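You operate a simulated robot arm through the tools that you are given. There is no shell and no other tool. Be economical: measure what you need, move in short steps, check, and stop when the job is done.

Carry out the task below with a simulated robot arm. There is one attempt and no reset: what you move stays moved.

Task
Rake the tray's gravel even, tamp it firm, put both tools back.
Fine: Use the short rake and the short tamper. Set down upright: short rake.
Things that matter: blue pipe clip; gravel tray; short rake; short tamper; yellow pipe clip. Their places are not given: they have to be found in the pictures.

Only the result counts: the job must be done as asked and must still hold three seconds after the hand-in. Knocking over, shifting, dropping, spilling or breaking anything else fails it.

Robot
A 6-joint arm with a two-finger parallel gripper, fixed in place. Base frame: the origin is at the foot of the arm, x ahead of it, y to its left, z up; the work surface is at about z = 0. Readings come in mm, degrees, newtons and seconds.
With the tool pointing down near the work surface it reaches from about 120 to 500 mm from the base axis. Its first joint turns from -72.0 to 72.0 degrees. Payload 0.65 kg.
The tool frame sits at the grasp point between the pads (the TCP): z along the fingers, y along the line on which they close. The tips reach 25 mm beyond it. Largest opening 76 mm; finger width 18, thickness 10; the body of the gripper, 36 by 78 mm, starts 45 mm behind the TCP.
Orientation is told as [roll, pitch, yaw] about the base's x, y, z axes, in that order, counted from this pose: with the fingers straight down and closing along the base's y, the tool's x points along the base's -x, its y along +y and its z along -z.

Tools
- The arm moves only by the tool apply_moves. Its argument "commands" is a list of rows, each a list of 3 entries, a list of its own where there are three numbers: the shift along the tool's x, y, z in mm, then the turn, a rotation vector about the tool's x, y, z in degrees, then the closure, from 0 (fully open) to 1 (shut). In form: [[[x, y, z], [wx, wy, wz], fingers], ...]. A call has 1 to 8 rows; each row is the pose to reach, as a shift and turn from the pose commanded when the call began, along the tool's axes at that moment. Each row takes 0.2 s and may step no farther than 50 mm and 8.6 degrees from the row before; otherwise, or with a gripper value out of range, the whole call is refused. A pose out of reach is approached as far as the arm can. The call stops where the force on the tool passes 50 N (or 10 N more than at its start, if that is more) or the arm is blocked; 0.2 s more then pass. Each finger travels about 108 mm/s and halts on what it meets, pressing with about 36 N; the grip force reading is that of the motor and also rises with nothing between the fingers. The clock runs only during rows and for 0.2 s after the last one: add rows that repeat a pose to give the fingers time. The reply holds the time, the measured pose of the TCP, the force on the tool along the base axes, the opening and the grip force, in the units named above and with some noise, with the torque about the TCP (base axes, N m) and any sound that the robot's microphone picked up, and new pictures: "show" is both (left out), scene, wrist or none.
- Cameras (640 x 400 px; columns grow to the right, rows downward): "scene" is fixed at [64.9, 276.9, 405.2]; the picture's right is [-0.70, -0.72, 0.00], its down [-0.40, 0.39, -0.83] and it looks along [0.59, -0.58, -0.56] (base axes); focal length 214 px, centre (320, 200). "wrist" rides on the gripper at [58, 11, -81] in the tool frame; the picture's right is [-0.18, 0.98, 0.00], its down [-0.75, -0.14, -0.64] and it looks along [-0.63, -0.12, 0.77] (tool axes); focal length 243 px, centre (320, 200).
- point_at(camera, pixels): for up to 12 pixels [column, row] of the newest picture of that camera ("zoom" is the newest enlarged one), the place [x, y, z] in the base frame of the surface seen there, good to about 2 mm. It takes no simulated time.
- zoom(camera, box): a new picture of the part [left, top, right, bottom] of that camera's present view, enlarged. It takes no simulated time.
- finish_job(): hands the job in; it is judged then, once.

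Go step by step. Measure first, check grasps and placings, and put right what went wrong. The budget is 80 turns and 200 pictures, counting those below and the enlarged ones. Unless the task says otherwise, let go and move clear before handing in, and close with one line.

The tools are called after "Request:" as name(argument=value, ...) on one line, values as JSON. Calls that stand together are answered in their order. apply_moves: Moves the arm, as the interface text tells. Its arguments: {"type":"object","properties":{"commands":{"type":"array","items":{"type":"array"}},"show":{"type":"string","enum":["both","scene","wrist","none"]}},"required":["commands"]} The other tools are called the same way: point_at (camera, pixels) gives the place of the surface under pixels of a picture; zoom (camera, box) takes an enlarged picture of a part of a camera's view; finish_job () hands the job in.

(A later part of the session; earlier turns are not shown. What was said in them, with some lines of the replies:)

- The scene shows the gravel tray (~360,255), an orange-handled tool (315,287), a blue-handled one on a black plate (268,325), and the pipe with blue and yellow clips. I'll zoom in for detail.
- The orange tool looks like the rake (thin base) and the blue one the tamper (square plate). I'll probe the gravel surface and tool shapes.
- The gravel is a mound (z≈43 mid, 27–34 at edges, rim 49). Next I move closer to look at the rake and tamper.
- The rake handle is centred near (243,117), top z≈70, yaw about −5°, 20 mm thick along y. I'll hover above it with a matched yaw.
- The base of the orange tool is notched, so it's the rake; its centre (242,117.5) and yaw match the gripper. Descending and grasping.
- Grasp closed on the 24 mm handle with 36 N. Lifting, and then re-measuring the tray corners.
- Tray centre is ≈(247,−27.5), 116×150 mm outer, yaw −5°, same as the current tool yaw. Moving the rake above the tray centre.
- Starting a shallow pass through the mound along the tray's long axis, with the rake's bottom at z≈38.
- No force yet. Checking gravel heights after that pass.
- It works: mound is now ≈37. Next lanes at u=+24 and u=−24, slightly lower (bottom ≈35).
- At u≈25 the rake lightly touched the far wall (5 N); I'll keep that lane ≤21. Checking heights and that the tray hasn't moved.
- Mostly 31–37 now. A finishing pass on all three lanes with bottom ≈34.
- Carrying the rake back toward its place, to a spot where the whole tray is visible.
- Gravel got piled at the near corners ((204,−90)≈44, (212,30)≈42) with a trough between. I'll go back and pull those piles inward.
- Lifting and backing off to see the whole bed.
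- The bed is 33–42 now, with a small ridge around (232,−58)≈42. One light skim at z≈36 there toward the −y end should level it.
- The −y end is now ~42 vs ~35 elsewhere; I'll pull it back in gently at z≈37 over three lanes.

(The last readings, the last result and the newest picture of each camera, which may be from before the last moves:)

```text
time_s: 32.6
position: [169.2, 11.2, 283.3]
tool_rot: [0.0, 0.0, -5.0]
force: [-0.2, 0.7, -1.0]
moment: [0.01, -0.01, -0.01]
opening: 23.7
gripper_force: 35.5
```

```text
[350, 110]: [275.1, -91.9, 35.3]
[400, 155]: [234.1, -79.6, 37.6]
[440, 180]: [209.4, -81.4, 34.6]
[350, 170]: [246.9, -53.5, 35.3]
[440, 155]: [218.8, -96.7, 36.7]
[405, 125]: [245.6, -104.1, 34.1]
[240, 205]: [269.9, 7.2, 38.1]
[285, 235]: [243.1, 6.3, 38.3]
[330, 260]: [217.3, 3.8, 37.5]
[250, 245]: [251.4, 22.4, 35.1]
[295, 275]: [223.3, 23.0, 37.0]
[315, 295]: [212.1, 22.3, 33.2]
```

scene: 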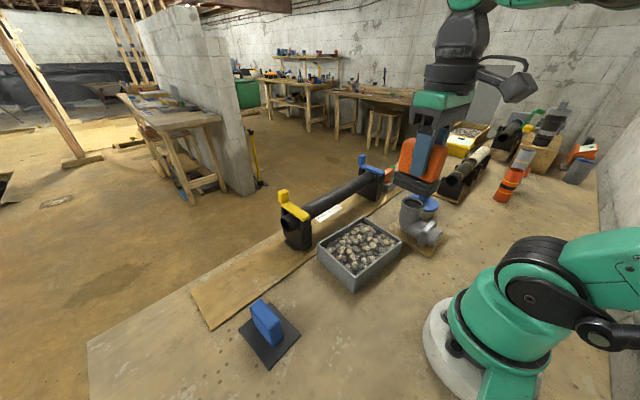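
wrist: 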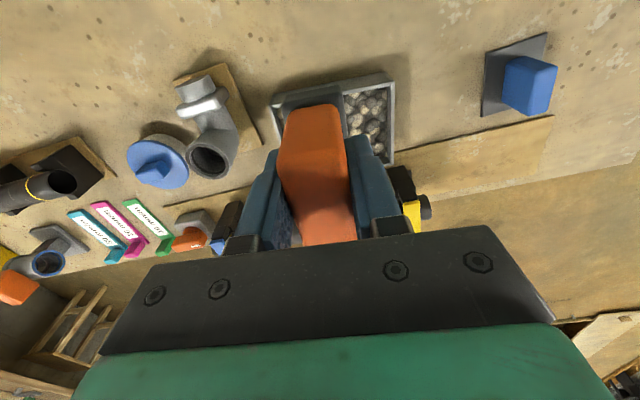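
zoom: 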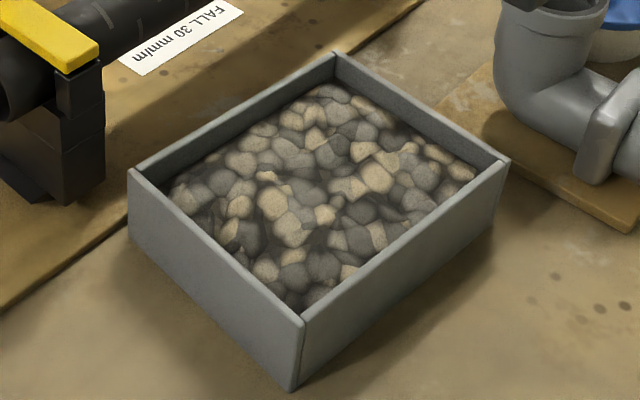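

The bed is level to about ±3 mm. Returning the rake to its original spot (241,116).

Request:
apply_moves(commands=[[[-8, 45, 10], [0, 0, 0], 1], [[-25, 85, 30], [0, 0, 0], 1], [[-40, 110.7, 60], [0, 0, 0], 1], [[-62.6, 110.7, 100], [0, 0, 0], 1], [[-62.6, 110.7, 140], [0, 0, 0], 1], [[-62.6, 110.7, 180], [0, 0, 0], 1], [[-62.6, 110.7, 205], [0, 0, 0], 1], [[-62.6, 110.7, 205], [0, 0, 0], 1]])

```text
time_s: 34.4
position: [242.6, 116.4, 77.3]
tool_rot: [0.0, -0.1, -5.0]
force: [-0.1, -0.3, -1.4]
moment: [-0.01, 0.02, 0.0]
opening: 24.0
gripper_force: 36.0
```

scene: 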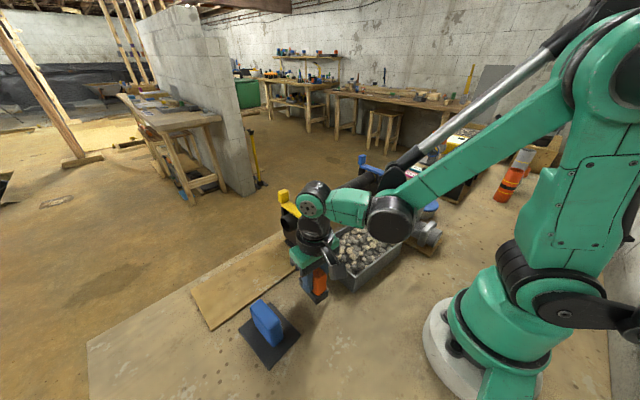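
wrist: 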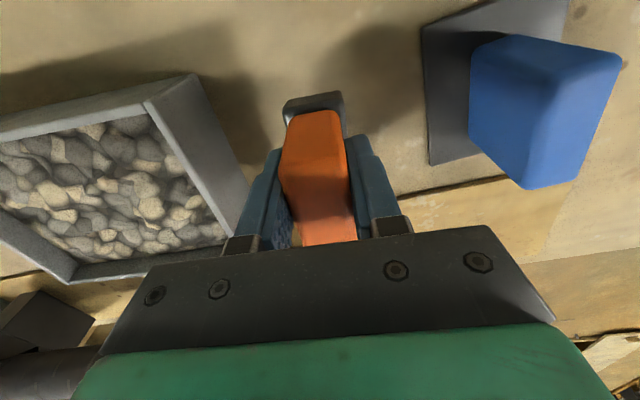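

The rake seems slid a few mm in the grip (its foot is now at row 92 vs 80). Lowering in small steps until contact.

Request:
apply_moves(commands=[[[0, 0, 8], [0, 0, 0], 1], [[0, 0, 16], [0, 0, 0], 1], [[0, 0, 19], [0, 0, 0], 1], [[0, 0, 20], [0, 0, 0], 1], [[0, 0, 20], [0, 0, 0], 1]])

Request:
zoom(camera="scene", box=[270, 230, 370, 320])

```text
time_s: 35.6
position: [242.3, 115.2, 55.2]
tool_rot: [0.0, -0.2, -5.0]
force: [-0.2, 0.3, -1.1]
moment: [-0.02, 0.04, 0.01]
opening: 23.7
gripper_force: 36.1
```

scene: 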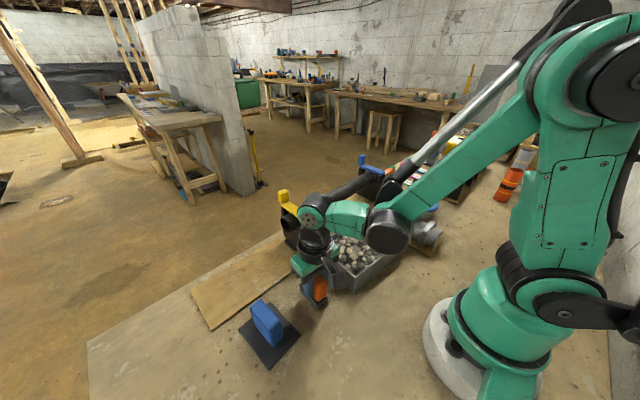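
wrist: 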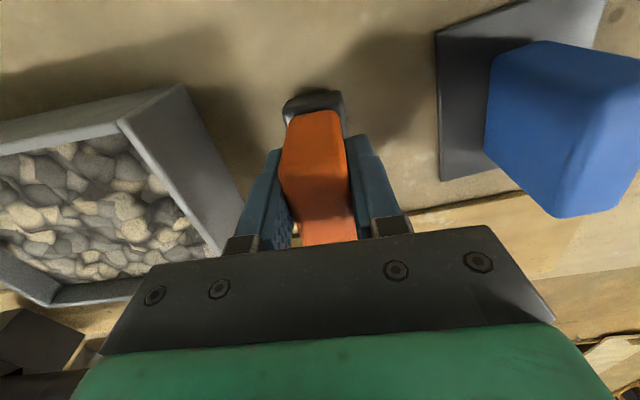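

```text
4.44 times, centred on (320, 275) of scene
```

zoom: 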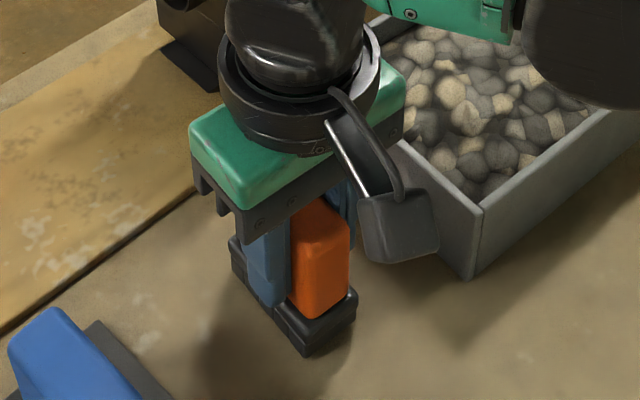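

Request:
apply_moves(commands=[[[0, 0, 1], [0, 0, 0], 1], [[0, 0, 2], [0, 0, 0], 1], [[0, 0, 2], [0, 0, 0], 1]], show="none")

Request:
point_at(camera="wrist", pixels=[[284, 103], [313, 97], [340, 98], [290, 120], [315, 113], [342, 113], [318, 160], [285, 112]])

```text
time_s: 36.4
position: [242.5, 115.3, 54.2]
tool_rot: [-0.1, -0.1, -4.9]
force: [0.1, 0.1, -2.0]
moment: [-0.01, -0.01, 0.04]
opening: 23.7
gripper_force: 35.7
```

```text
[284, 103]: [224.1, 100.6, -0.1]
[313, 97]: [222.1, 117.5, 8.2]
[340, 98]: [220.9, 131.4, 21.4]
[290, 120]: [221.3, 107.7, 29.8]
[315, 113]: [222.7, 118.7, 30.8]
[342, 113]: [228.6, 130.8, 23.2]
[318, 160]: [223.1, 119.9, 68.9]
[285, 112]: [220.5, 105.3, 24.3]
```

The rake sits ~5 mm forward in the grip, so I shift back 4 mm, then lower to contact.

Request:
apply_moves(commands=[[[2, -0.5, -4], [0, 0, 0], 1], [[4, -1, -4], [0, 0, 0], 1], [[4, -1, 0], [0, 0, 0], 1], [[4, -1, 1], [0, 0, 0], 1], [[4, -1, 1.5], [0, 0, 0], 1], [[4, -1, 1.5], [0, 0, 0], 1]], show="none")

```text
time_s: 37.8
position: [236.9, 115.5, 53.8]
tool_rot: [-0.1, -0.1, -4.9]
force: [-10.3, 3.4, 30.0]
moment: [0.06, -0.09, -0.01]
opening: 23.7
gripper_force: 36.1
```

Contact (30 N). Easing up slightly, then releasing.

Request:
apply_moves(commands=[[[0, 0, -0.7], [0, 0, 0], 1], [[0, 0, -1], [0, 0, 0], 1], [[0, 0, -1], [0, 0, 0], 0.6], [[0, 0, -1], [0, 0, 0], 0.3], [[0, 0, -1], [0, 0, 0], 0.3]])

```text
time_s: 39.0
position: [238.8, 114.5, 54.3]
tool_rot: [0.1, -0.2, -5.0]
force: [0.1, 0.7, -0.3]
moment: [0.02, -0.03, -0.02]
opening: 53.3
gripper_force: 0.0
```

scene: 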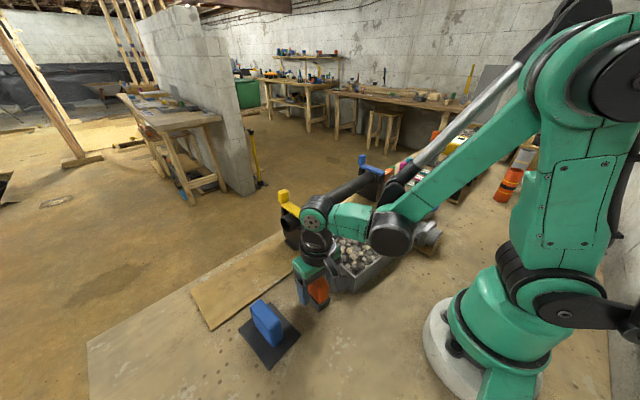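
wrist: 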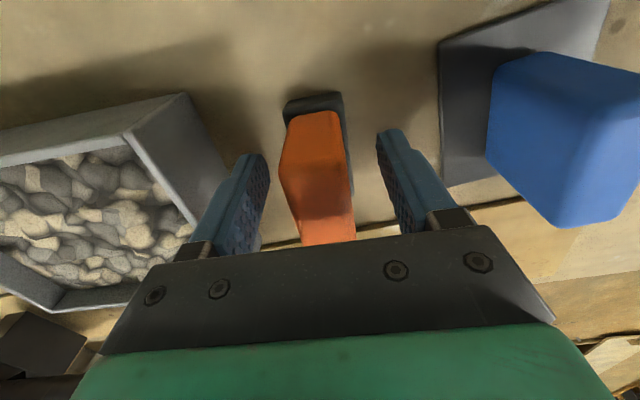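

Rake stands upright. Raising and moving above the tamper to measure its handle.

Request:
apply_moves(commands=[[[0, 0, -40], [0, 0, 0], 0.3], [[0, 0, -80], [0, 0, 0], 0.3], [[20, 30, -100], [0, 0, -2], 0], [[35, 70, -110], [0, 0, -5], 0], [[35, 100, -110], [0, 0, -10], 0], [[35, 100, -110], [0, 0, -10], 0]])

```text
time_s: 40.4
position: [212.6, 218.6, 164.1]
tool_rot: [-0.1, 0.0, 4.9]
force: [-0.1, 0.3, -0.4]
moment: [0.02, 0.0, 0.01]
opening: 76.0
gripper_force: 0.0
```

scene: 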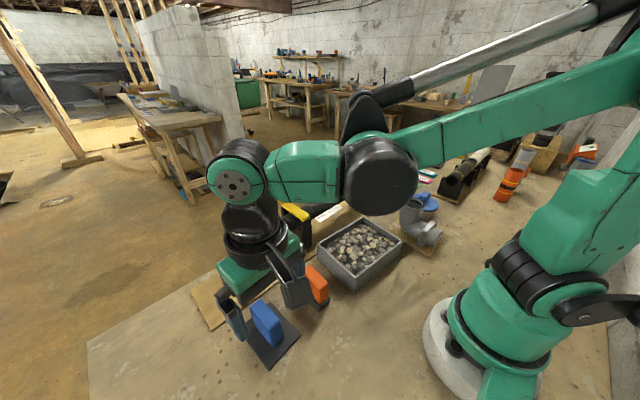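
wrist: 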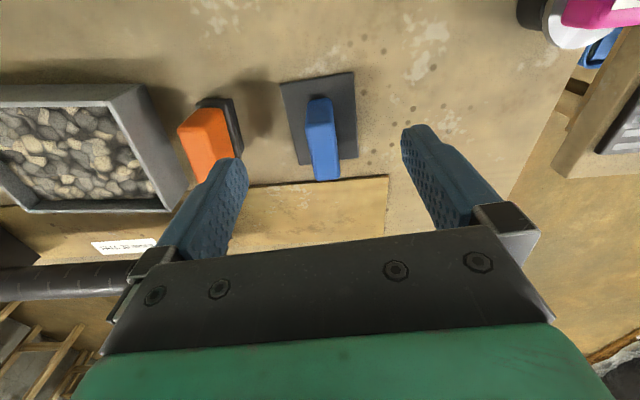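

Request:
zoom(camera="wrist", box=[270, 60, 370, 190])

Request:
point_at(camera="wrist", pixels=[[307, 110], [332, 106], [309, 130], [334, 126], [316, 177], [339, 175], [320, 100], [322, 125], [282, 83], [353, 74], [300, 163], [355, 155]])

Request:
point_at(camera="wrist", pixels=[[15, 125], [50, 130], [90, 125], [120, 125], [20, 160], [60, 165], [100, 170], [140, 170], [50, 195], [90, 195], [140, 195], [185, 185]])

```text
3.08 times, centred on (320, 125) of wrist
```

zoom: 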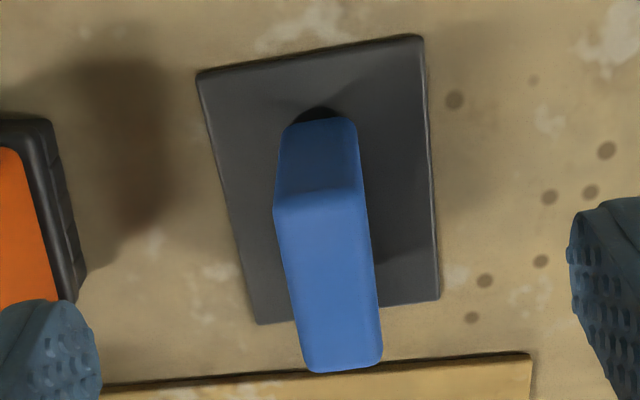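

```text
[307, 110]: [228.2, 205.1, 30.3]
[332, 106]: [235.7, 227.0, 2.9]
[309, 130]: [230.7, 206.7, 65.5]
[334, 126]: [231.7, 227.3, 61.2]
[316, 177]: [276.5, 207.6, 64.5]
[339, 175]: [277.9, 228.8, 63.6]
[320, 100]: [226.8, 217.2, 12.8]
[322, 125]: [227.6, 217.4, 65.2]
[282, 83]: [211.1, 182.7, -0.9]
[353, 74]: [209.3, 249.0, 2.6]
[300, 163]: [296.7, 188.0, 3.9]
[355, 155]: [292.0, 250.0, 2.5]
```

```text
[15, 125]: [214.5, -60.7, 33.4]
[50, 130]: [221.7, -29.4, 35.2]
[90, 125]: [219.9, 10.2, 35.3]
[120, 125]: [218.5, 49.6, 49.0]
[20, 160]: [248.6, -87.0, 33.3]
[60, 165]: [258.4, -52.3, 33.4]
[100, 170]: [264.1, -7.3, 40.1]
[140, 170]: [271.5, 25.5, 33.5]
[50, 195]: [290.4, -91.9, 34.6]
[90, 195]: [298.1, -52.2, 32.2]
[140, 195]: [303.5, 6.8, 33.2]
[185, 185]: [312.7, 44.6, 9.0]
```

Tamper handle centre (252.5,217.5), yaw ≈+2.5°, top z≈65; plate ≈83×64. Moving over it, then down.

Request:
apply_moves(commands=[[[-20, -2, 20], [0, 0, 1.2], 0.3], [[-39.6, -4.5, 40], [0, 0, 2.4], 0.3], [[-39.6, -4.5, 80], [0, 0, 2.4], 0.3], [[-39.6, -4.5, 115], [0, 0, 2.4], 0.3], [[-39.6, -4.5, 115], [0, 0, 2.4], 0.3]])

```text
time_s: 41.6
position: [251.1, 215.1, 48.5]
tool_rot: [-0.1, 0.0, 2.6]
force: [0.4, 0.1, -0.2]
moment: [0.03, -0.03, 0.01]
opening: 53.3
gripper_force: 0.0
```

scene: 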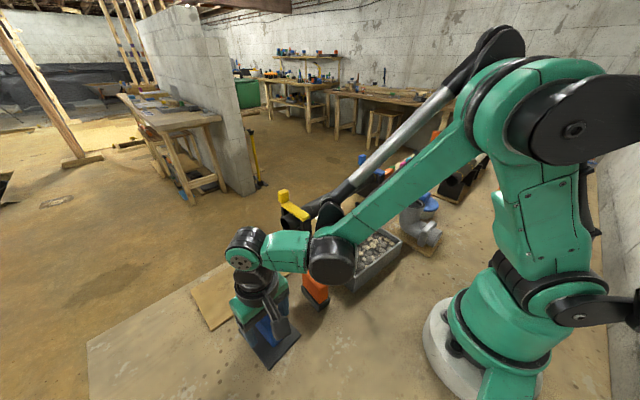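
wrist: 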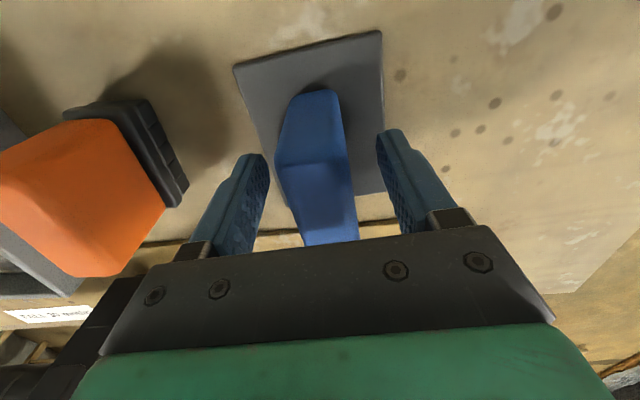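

Request:
apply_moves(commands=[[[-1, 2, 0], [0, 0, 0], 0.3], [[-1, 2, 0], [0, 0, 0], 1], [[-1, 2, 0], [0, 0, 0], 1], [[-1, 2, 0], [0, 0, 0], 1]])

```text
time_s: 42.6
position: [252.6, 217.7, 48.8]
tool_rot: [0.0, 0.0, 2.6]
force: [-0.3, -0.4, -0.5]
moment: [0.02, 0.02, 0.0]
opening: 23.6
gripper_force: 36.4
```

scene: 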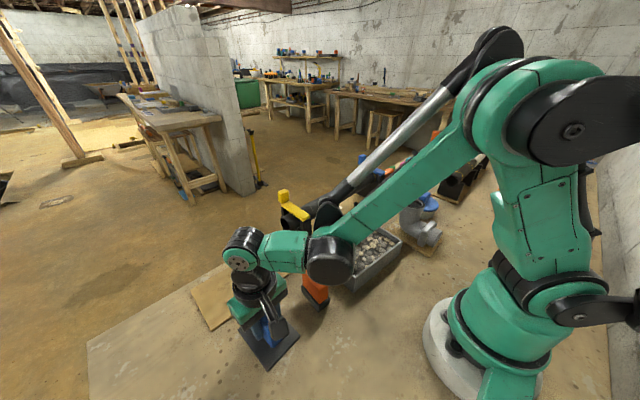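
wrist: 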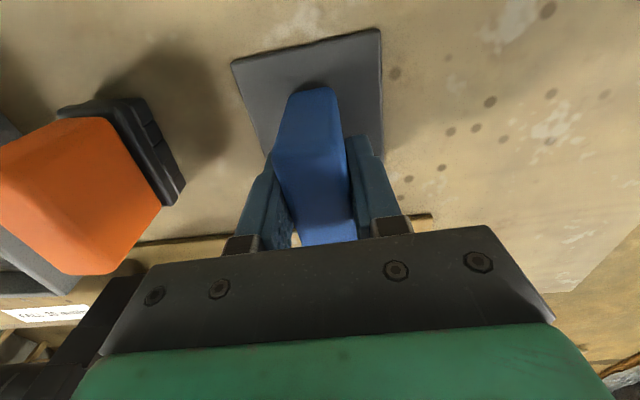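

Grasp firm. Lifting straight up, then carrying over to the tray, turning to yaw −5°.

Request:
apply_moves(commands=[[[0, 0, -40], [0, 0, 0], 1], [[0, 0, -85], [0, 0, 0], 1], [[2, -20, -120], [0, 0, 0], 1], [[5, -65, -120], [0, 0, 2], 1], [[7, -110, -120], [0, 0, 4], 1], [[9, -155, -120], [0, 0, 6], 1], [[11, -202, -120], [0, 0, 7.6], 1], [[13.2, -249, -120], [0, 0, 7.6], 1]])

```text
time_s: 44.4
position: [249.6, -29.7, 170.4]
tool_rot: [-0.1, -0.1, -5.0]
force: [0.2, -0.4, -1.4]
moment: [0.01, 0.0, -0.03]
opening: 23.7
gripper_force: 36.1
```

scene: 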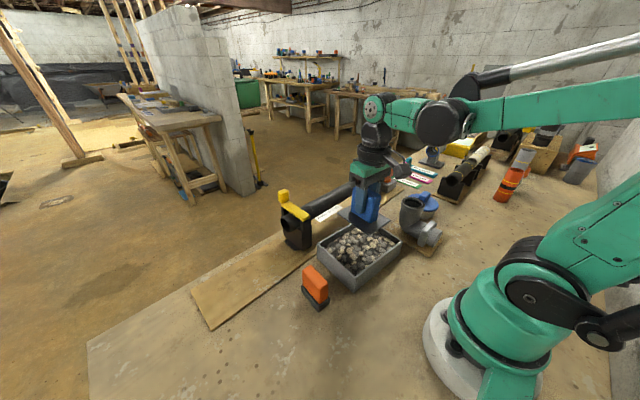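
wrist: 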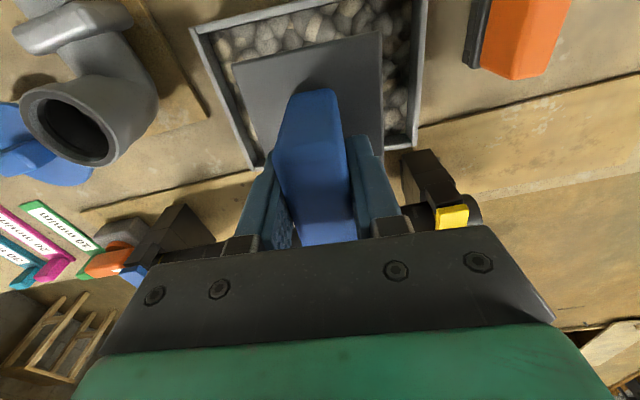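

Positioned above the tray. Going to the near-middle spot (u=−10, v=0) and descending to just above gravel, then pressing gently to learn the contact height.

Request:
apply_moves(commands=[[[8.7, -1.9, 20], [0, 0, 0], 1], [[8.7, -1.9, 55], [0, 0, 0], 1], [[8.7, -1.9, 75], [0, 0, 0], 1], [[8.7, -1.9, 79], [0, 0, 0], 1], [[8.7, -1.9, 82], [0, 0, 0], 1], [[8.7, -1.9, 84], [0, 0, 0], 1], [[8.7, -1.9, 86], [0, 0, 0], 1]])

```text
time_s: 46.0
position: [242.2, -31.5, 83.6]
tool_rot: [0.0, -0.2, -5.0]
force: [0.6, 0.4, 2.2]
moment: [0.02, 0.02, -0.03]
opening: 23.7
gripper_force: 36.8
```

scene: 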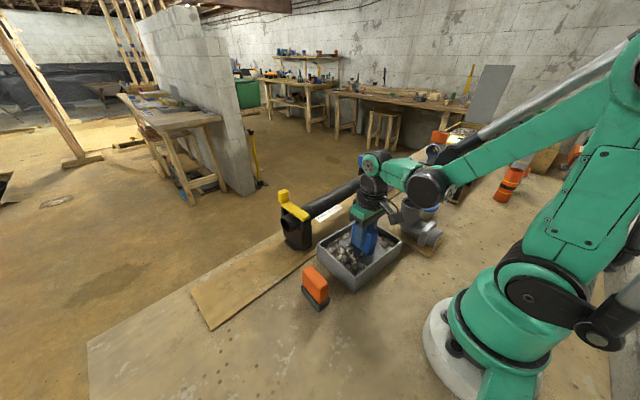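
wrist: 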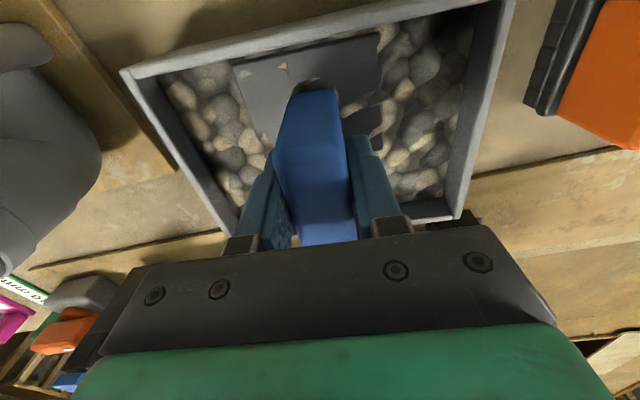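

Light contact (≈4 N net) at plate bottom ≈35. Pressing further in 1–2 mm steps.

Request:
apply_moves(commands=[[[0, 0, 1], [0, 0, 0], 1], [[0, 0, 2], [0, 0, 0], 1], [[0, 0, 3], [0, 0, 0], 1]], show="none")

```text
time_s: 46.8
position: [242.5, -32.4, 80.4]
tool_rot: [0.0, -0.1, -5.0]
force: [-0.2, 0.4, 9.4]
moment: [0.0, -0.02, -0.03]
opening: 23.5
gripper_force: 35.9
```

Request:
apply_moves(commands=[[[0, 0, 2], [0, 0, 0], 1], [[0, 0, 4], [0, 0, 0], 1], [[0, 0, 4], [0, 0, 0], 1]], show="none")

```text
time_s: 47.6
position: [240.5, -31.6, 76.1]
tool_rot: [-0.1, -0.1, -5.0]
force: [0.4, 0.0, 28.0]
moment: [-0.03, -0.09, 0.04]
opening: 23.7
gripper_force: 35.5
```

28 N reached. Lifting to inspect the print.

Request:
apply_moves(commands=[[[0, 0, -20], [0, 0, 0], 1], [[0, 0, -60], [0, 0, 0], 1], [[30, 0, -100], [0, 0, 0], 1], [[70, 0, -130], [0, 0, 0], 1], [[100, 0, -160], [0, 0, 0], 1]])

Request:
zoom(camera="scene", box=[310, 205, 410, 295])

Request:
point_at(camera="zoom", pixels=[[330, 85], [375, 110], [420, 140], [460, 165], [290, 120], [335, 145], [380, 170], [420, 200], [245, 150], [290, 185], [335, 210], [380, 230]])

Request:
point_at(camera="zoom", pixels=[[303, 325], [337, 55], [508, 160], [130, 172], [350, 190], [315, 175], [240, 205], [285, 235], [330, 260], [250, 245], [295, 275], [315, 295]])

```text
time_s: 48.8
position: [140.4, -23.7, 236.0]
tool_rot: [0.0, -0.1, -4.9]
force: [-0.5, 0.2, -2.2]
moment: [0.0, 0.0, 0.02]
opening: 23.7
gripper_force: 36.3
```

scene: 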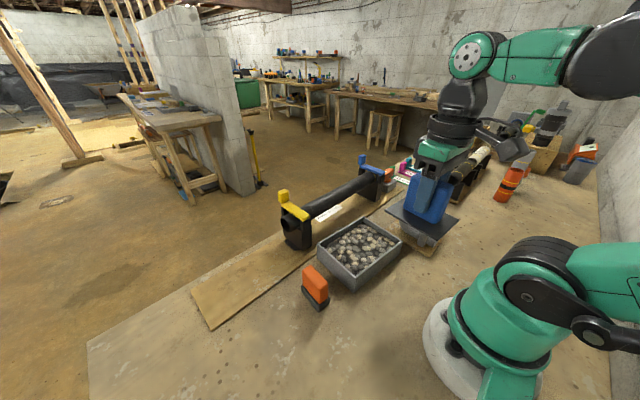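
wrist: 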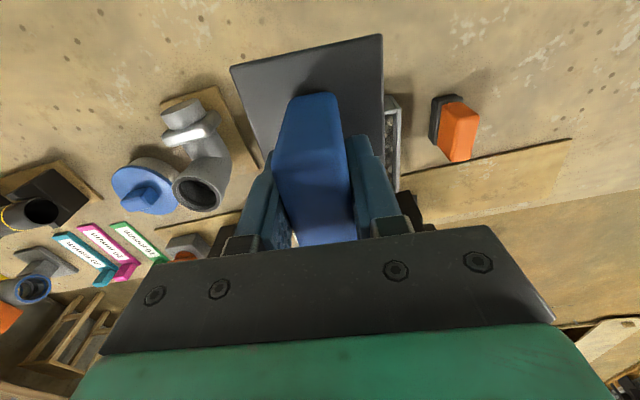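

```text
4.44 times, centred on (360, 250) of scene
```

zoom: 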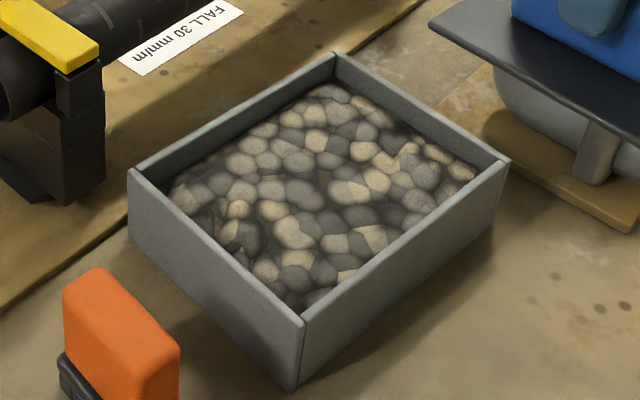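

```text
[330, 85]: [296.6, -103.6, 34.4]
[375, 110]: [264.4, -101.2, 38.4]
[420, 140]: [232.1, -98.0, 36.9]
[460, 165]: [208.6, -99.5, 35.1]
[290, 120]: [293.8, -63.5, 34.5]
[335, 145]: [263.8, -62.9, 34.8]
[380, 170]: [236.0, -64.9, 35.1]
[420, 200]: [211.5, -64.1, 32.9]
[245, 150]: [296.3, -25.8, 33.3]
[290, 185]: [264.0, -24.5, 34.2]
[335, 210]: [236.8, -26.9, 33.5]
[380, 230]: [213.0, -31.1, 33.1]
```

```text
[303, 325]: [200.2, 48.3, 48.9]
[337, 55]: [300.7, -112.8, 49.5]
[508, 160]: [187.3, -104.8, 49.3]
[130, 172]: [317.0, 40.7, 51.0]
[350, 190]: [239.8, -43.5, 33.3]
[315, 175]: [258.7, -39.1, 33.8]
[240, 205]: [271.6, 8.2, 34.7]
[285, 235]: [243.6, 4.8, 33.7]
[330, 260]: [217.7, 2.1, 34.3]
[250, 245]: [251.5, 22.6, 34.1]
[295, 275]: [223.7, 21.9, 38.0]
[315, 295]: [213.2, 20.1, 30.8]
```

The tamped area is now flat at ≈33.5. I'll repeat that press over the rest: first at u=−9, v=−36.

Request:
apply_moves(commands=[[[-30, -10, 30], [0, 0, 0], 1], [[-65, -20, 60], [0, 0, 0], 1], [[-102, -34.7, 90], [0, 0, 0], 1], [[-102, -34.7, 130], [0, 0, 0], 1], [[-102, -34.7, 150], [0, 0, 0], 1], [[-102, -34.7, 156], [0, 0, 0], 1], [[-102, -34.7, 159], [0, 0, 0], 1], [[-102, -34.7, 159], [0, 0, 0], 1]])

```text
time_s: 50.6
position: [241.2, -65.8, 75.8]
tool_rot: [0.0, -0.1, -5.1]
force: [0.0, 0.9, 12.2]
moment: [0.0, -0.05, -0.01]
opening: 23.6
gripper_force: 36.4
```

scene: 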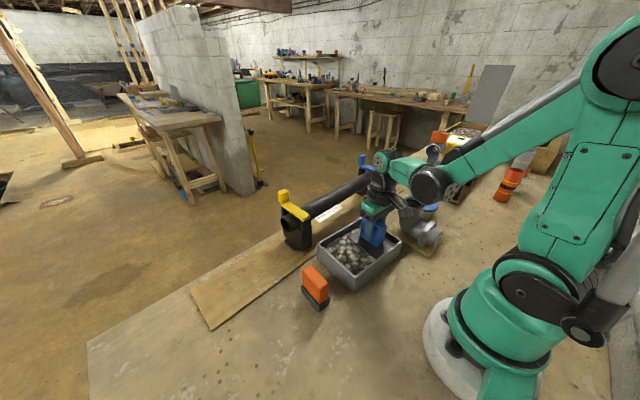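
wrist: 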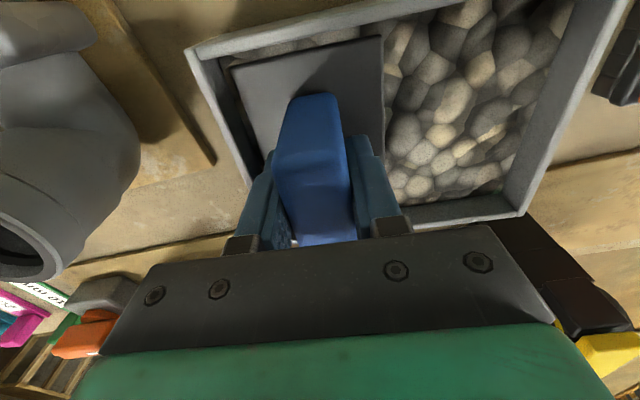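

Request:
apply_moves(commands=[[[0, 0, 1.5], [0, 0, 0], 1], [[0, 0, 3], [0, 0, 0], 1], [[0, 0, 3], [0, 0, 0], 1]], show="none")

```text
time_s: 51.4
position: [241.5, -66.2, 74.5]
tool_rot: [0.0, -0.1, -5.1]
force: [-0.5, -0.6, 26.9]
moment: [-0.05, -0.06, 0.03]
opening: 23.8
gripper_force: 35.7
```

≈28 N. Next spot: u=+9, v=−36.

Request:
apply_moves(commands=[[[0, 0, -20], [0, 0, 0], 1], [[-15, -1, -20], [0, 0, 0], 1], [[-15, -1, -4], [0, 0, 0], 1], [[-15, -1, -1], [0, 0, 0], 1], [[-15, -1, 0], [0, 0, 0], 1], [[-15, -1, 0], [0, 0, 0], 1]], show="none")

```text
time_s: 52.8
position: [254.9, -67.9, 75.1]
tool_rot: [0.0, -0.1, -5.0]
force: [-8.6, 0.4, 27.9]
moment: [0.02, 0.19, -0.02]
opening: 23.6
gripper_force: 36.2
```

28 N, but it brushes the far wall (−8.6 N in x). Lifting and checking plate clearance.

Request:
apply_moves(commands=[[[0, 0, -12], [0, 0, 0], 1], [[4, 0, -30], [0, 0, 0], 1]])

Request:
point_at(camera="wrist", pixels=[[234, 68], [382, 37], [300, 55]])

Request:
zoom(camera="scene", box=[310, 205, 410, 295])

```text
time_s: 53.4
position: [250.7, -69.3, 103.4]
tool_rot: [0.0, -0.1, -4.9]
force: [-0.4, -0.9, -1.7]
moment: [0.01, 0.03, -0.01]
opening: 23.4
gripper_force: 35.9
```

scene: 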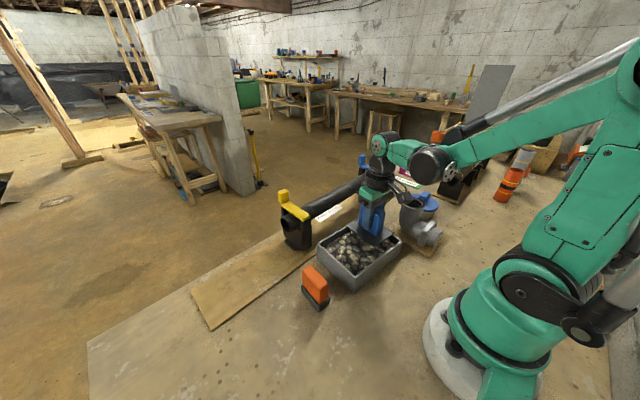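
wrist: 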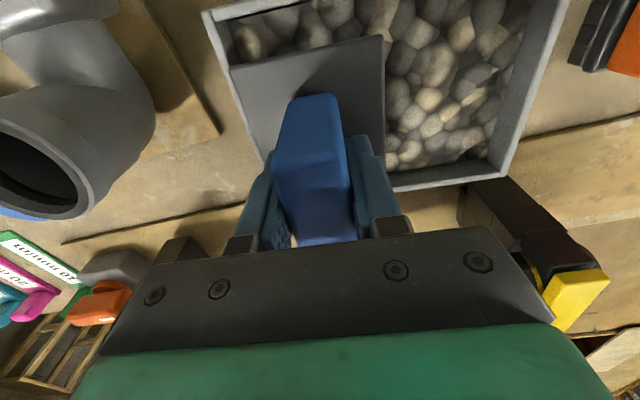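

```text
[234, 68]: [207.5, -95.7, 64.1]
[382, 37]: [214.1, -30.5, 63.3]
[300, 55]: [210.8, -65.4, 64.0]
```

```text
4.44 times, centred on (360, 250) of scene
```

zoom: 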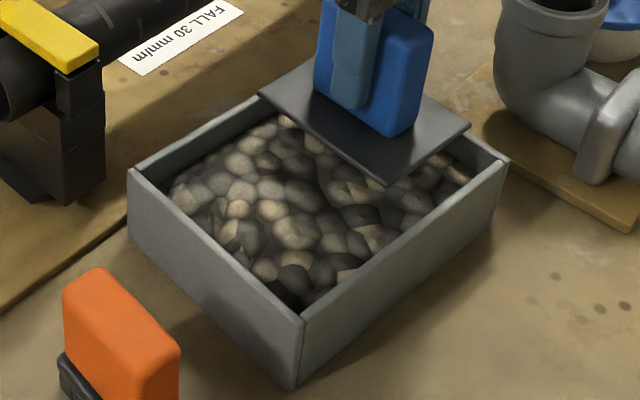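

Request:
point_at(camera="zoom", pixels=[[264, 97], [387, 181], [463, 127], [300, 325], [335, 55], [507, 160], [130, 172]])

```text
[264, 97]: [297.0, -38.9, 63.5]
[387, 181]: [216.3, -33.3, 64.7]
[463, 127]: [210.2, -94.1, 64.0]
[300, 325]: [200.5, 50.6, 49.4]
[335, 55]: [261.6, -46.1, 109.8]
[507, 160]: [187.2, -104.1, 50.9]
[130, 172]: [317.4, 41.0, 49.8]
```

The plate sits 3 mm forward in the grip, so TCP u may range −12…+4. Pressing the near −y spot closer to the near wall, then the mid far spot.

Request:
apply_moves(commands=[[[14, 1, 0], [0, 0, 0], 1], [[14, 1, 18], [0, 0, 0], 1], [[14, 1, 26], [0, 0, 0], 1], [[14, 1, 29], [0, 0, 0], 1], [[14, 1, 30], [0, 0, 0], 1], [[14, 1, 30], [0, 0, 0], 1]], show="none")

Request:
apply_moves(commands=[[[0, 0, -20], [0, 0, 0], 1], [[-14, 36, -20], [0, 0, 0], 1], [[-14, 36, -6], [0, 0, 0], 1], [[-14, 36, -2], [0, 0, 0], 1], [[-14, 36, 0], [0, 0, 0], 1], [[-14, 36, 0], [0, 0, 0], 1]], show="none")

```text
time_s: 54.8
position: [238.0, -65.6, 75.2]
tool_rot: [-0.1, -0.1, -5.0]
force: [0.0, -0.2, 22.7]
moment: [-0.03, -0.03, 0.0]
opening: 23.8
gripper_force: 35.8
```

```text
time_s: 56.2
position: [254.3, -31.6, 73.6]
tool_rot: [0.0, -0.1, -5.0]
force: [0.1, 0.2, 23.9]
moment: [-0.02, -0.07, -0.02]
opening: 23.5
gripper_force: 35.9
```

Both ≈24 N with no wall contact. Continuing with the +y spots and the near-middle.

Request:
apply_moves(commands=[[[0, 0, -20], [0, 0, 0], 1], [[0, 34, -20], [0, 0, 0], 1], [[0, 34, -6], [0, 0, 0], 1], [[0, 34, -2], [0, 0, 0], 1], [[0, 34, 0.5], [0, 0, 0], 1], [[0, 34, 0.5], [0, 0, 0], 1]], show="none")

Request:
apply_moves(commands=[[[0, 0, -20], [0, 0, 0], 1], [[14, 0, -20], [0, 0, 0], 1], [[14, 0, -6], [0, 0, 0], 1], [[14, 0, -2], [0, 0, 0], 1], [[14, 0, 0], [0, 0, 0], 1], [[14, 0, 0], [0, 0, 0], 1]], show="none")

Request:
apply_moves(commands=[[[0, 0, -20], [0, 0, 0], 1], [[0, -35, -20], [0, 0, 0], 1], [[0, -35, -6], [0, 0, 0], 1], [[0, -35, -2], [0, 0, 0], 1], [[0, -35, 0], [0, 0, 0], 1], [[0, -35, 0], [0, 0, 0], 1]], show="none")

```text
time_s: 57.6
position: [257.7, 2.7, 74.0]
tool_rot: [0.0, -0.1, -5.0]
force: [-0.8, 0.7, 18.2]
moment: [0.01, -0.09, 0.02]
opening: 23.6
gripper_force: 35.8
```

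```text
time_s: 59.0
position: [243.3, 2.7, 73.5]
tool_rot: [-0.1, -0.1, -5.1]
force: [0.5, 1.0, 22.3]
moment: [-0.01, -0.07, 0.02]
opening: 23.6
gripper_force: 35.3
```

```text
time_s: 60.4
position: [240.8, -30.9, 74.5]
tool_rot: [0.1, -0.1, -5.0]
force: [0.1, 0.4, 21.7]
moment: [0.01, -0.08, -0.01]
opening: 23.8
gripper_force: 36.1
```

The far +y spot only got 18 N; pressing it again somewhat deeper, then lifting to inspect.

Request:
apply_moves(commands=[[[0, 0, -20], [0, 0, 0], 1], [[-14, 35, -20], [0, 0, 0], 1], [[-14, 35, -5], [0, 0, 0], 1], [[-14, 35, 0], [0, 0, 0], 1], [[-14, 35, 2], [0, 0, 0], 1], [[-14, 35, 2.5], [0, 0, 0], 1], [[-14, 35, 2.5], [0, 0, 0], 1]], show="none")

Request:
apply_moves(commands=[[[0, 0, -20], [0, 0, 0], 1], [[0, 0, -60], [0, 0, 0], 1], [[30, -15, -95], [0, 0, 0], 1], [[70, -25, -120], [0, 0, 0], 1], [[105, -30, -150], [0, 0, 0], 1]])

Request:
zoom(camera="scene", box=[310, 205, 410, 295])

Request:
point_at(camera="zoom", pixels=[[330, 85], [375, 110], [420, 140], [460, 165], [290, 120], [335, 145], [380, 170], [420, 200], [245, 150], [290, 185], [335, 210], [380, 230]])

Request:
point_at(camera="zoom", pixels=[[200, 180], [185, 195], [350, 190], [315, 110], [240, 205], [285, 235], [330, 260], [250, 245], [295, 275], [315, 295], [215, 215], [440, 150]])

```text
time_s: 62.0
position: [257.3, 2.4, 70.7]
tool_rot: [0.1, 0.0, -5.0]
force: [-0.3, 0.0, 30.4]
moment: [-0.01, -0.1, 0.02]
opening: 24.1
gripper_force: 36.1
```

```text
time_s: 63.2
position: [149.6, -16.9, 220.7]
tool_rot: [0.0, -0.1, -5.0]
force: [0.4, 0.3, -1.3]
moment: [-0.04, 0.03, -0.02]
opening: 23.6
gripper_force: 35.9
```

scene: 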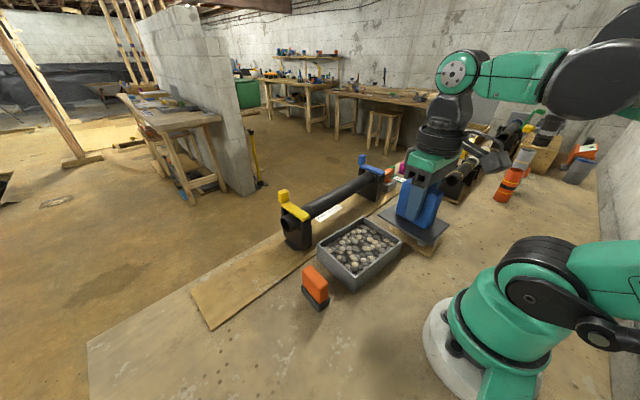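
wrist: 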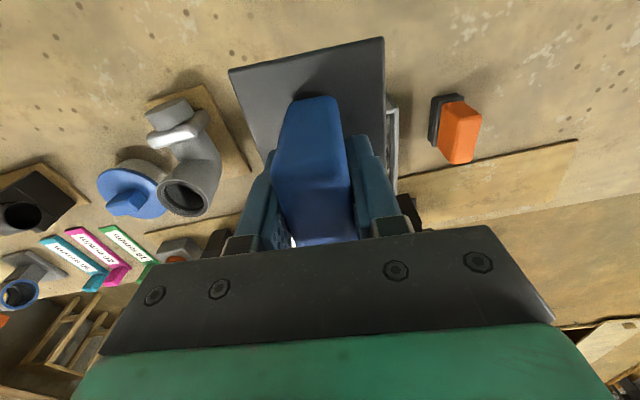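

```text
4.44 times, centred on (360, 250) of scene
```

zoom: 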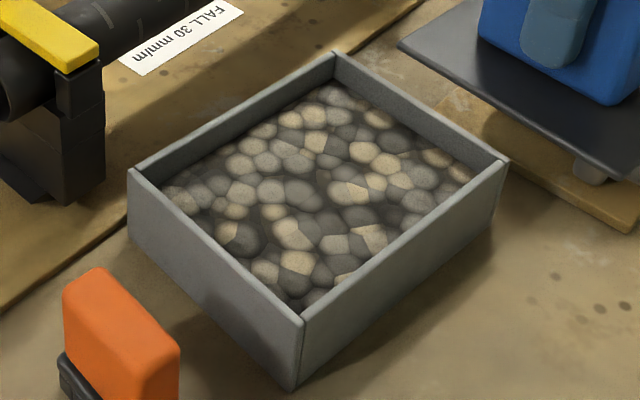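

```text
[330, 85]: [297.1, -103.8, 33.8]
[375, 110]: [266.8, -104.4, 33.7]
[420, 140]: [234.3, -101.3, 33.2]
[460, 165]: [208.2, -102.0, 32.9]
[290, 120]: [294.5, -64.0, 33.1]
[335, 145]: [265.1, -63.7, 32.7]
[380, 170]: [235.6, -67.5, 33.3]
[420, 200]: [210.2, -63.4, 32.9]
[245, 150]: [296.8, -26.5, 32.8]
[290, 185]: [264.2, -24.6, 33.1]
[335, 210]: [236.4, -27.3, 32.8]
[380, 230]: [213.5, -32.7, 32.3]
```

```text
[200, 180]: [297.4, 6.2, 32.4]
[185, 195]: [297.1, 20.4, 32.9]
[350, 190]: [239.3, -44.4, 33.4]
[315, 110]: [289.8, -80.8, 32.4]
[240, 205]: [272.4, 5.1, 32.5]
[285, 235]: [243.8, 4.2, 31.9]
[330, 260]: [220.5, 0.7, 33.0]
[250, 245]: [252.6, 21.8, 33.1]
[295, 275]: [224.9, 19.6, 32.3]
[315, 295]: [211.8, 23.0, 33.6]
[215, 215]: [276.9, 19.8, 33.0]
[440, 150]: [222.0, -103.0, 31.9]
```

The bed is flat at 32–34 everywhere. Now carrying the tamper back to its place.

Request:
apply_moves(commands=[[[-14, 40, 10], [0, 0, -1], 1], [[-28, 80, 20], [0, 0, -3], 1], [[-42, 120, 30], [0, 0, -5], 1], [[-56, 160, 40], [0, 0, -7.6], 1], [[-70, 200, 50], [0, 0, -7.6], 1], [[-79.6, 242, 60], [0, 0, -7.6], 1], [[-79.6, 242, 105], [0, 0, -7.6], 1], [[-79.6, 242, 145], [0, 0, -7.6], 1]])

```text
time_s: 65.0
position: [249.3, 215.9, 75.8]
tool_rot: [-0.1, -0.2, 2.6]
force: [0.2, 0.3, -1.6]
moment: [-0.04, -0.03, -0.04]
opening: 23.6
gripper_force: 35.7
```

scene: 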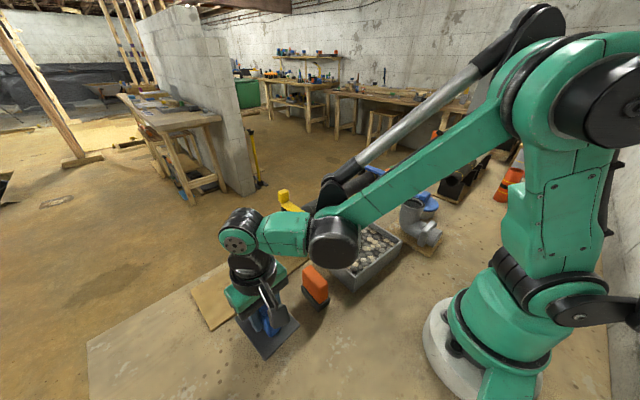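
wrist: 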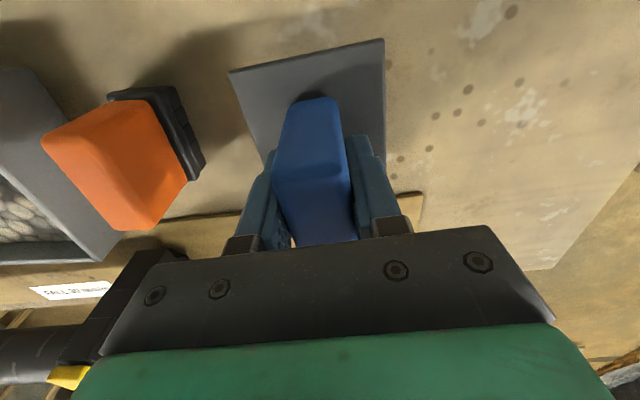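

Request:
apply_moves(commands=[[[0, 1.5, 15], [0, 0, 0], 1], [[0, 1.5, 27], [0, 0, 0], 1], [[0, 1.5, 29], [0, 0, 0], 1], [[0, 1.5, 30], [0, 0, 0], 1], [[0, 1.5, 31], [0, 0, 0], 1]], show="none")

```text
time_s: 66.2
position: [251.3, 218.2, 45.9]
tool_rot: [-0.1, -0.1, 2.7]
force: [1.0, -0.7, -2.0]
moment: [0.0, 0.0, 0.02]
opening: 24.0
gripper_force: 36.1
```

Request:
apply_moves(commands=[[[0, 0, 1], [0, 0, 0], 1], [[0, 0, 1.5], [0, 0, 0], 1]], show="none")

```text
time_s: 66.8
position: [250.1, 216.8, 43.8]
tool_rot: [-0.1, -0.1, 2.5]
force: [-0.6, -0.7, -2.0]
moment: [0.02, 0.01, -0.01]
opening: 23.4
gripper_force: 36.6
```

Request:
apply_moves(commands=[[[0, 0, 1], [0, 0, 0], 1], [[0, 0, 1.5], [0, 0, 0], 1]], show="wrist")

Request:
point_at(camera="wrist", pixels=[[236, 74], [300, 60], [380, 45], [382, 100], [300, 40], [400, 60]])

```text
time_s: 67.4
position: [250.5, 217.1, 41.5]
tool_rot: [-0.1, 0.0, 2.6]
force: [0.1, -0.2, -1.9]
moment: [0.03, 0.02, 0.0]
opening: 23.8
gripper_force: 35.8
```

wrist: 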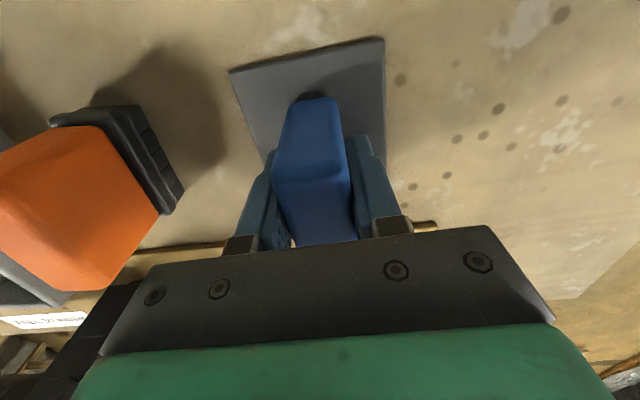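

```text
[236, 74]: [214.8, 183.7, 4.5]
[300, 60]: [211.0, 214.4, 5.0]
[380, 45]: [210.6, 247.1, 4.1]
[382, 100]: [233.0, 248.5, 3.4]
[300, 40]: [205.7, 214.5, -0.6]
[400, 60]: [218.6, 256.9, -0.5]
```

Plate top reads z≈4.5, back at its original spot (near edge x≈211). A little lower for contact.

Request:
apply_moves(commands=[[[0, 0, 0.5], [0, 0, 0], 1], [[0, 0, 1], [0, 0, 0], 1]], show="none")

```text
time_s: 68.0
position: [250.5, 217.8, 42.0]
tool_rot: [-0.2, -0.1, 2.6]
force: [-1.5, -1.5, 14.3]
moment: [0.17, -0.68, -0.05]
opening: 24.2
gripper_force: 35.8
```

Contact at 14 N. Releasing and rising.

Request:
apply_moves(commands=[[[0, 0, -0.5], [0, 0, 0], 1], [[0, 0, -0.5], [0, 0, 0], 0.6], [[0, 0, -0.5], [0, 0, 0], 0.3], [[0, 0, -0.5], [0, 0, 0], 0.3], [[0, 0, -40], [0, 0, 0], 0.3], [[0, 0, -85], [0, 0, 0], 0.3], [[30, 0, -120], [0, 0, 0], 0.3], [[50, -40, -140], [0, 0, 0], 0.3]])

Request:
zoom(camera="scene", box=[220, 220, 420, 380])

```text
time_s: 69.8
position: [202.6, 177.0, 181.8]
tool_rot: [0.1, -0.2, 2.6]
force: [0.1, -0.9, 0.1]
moment: [0.01, 0.01, -0.01]
opening: 53.3
gripper_force: 0.1
```

scene: 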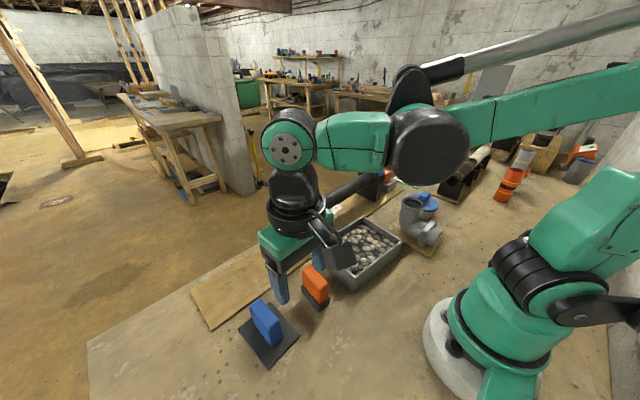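
wrist: 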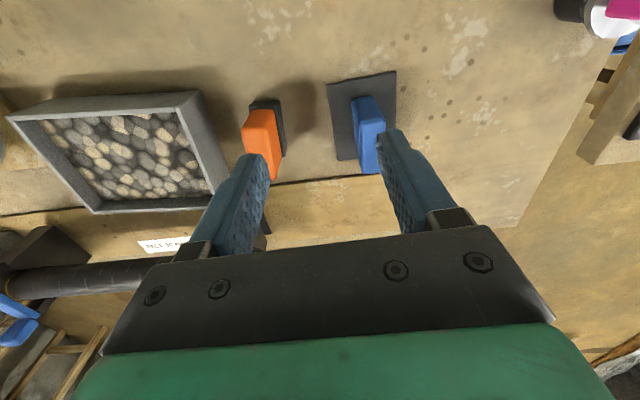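

```text
2.50 times, centred on (320, 300) of scene
```

zoom: 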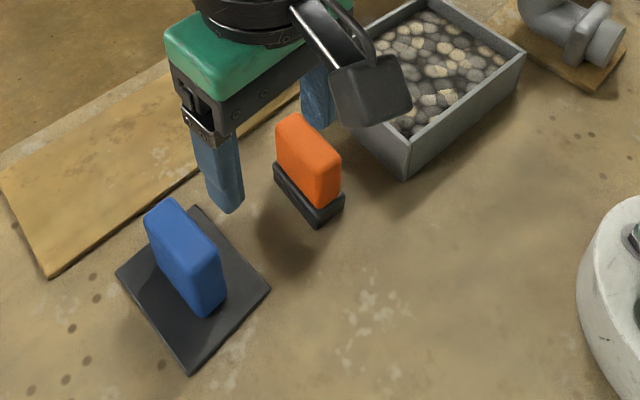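

Both tools stand upright at their original spots, the bed is flat and tamped, and the gripper is clear, so I'm handing in.

Request:
finish_job()

```text
The job is handed in.
```

I raked the gravel level and tamped it flat: surface readings are now 32–34 mm across the tray. The short rake is standing upright, and both it and the short tamper are back where they started; the rake and tamper each brushed the tray's far wall once, and the tray now sits about 3–5 mm from where it began.
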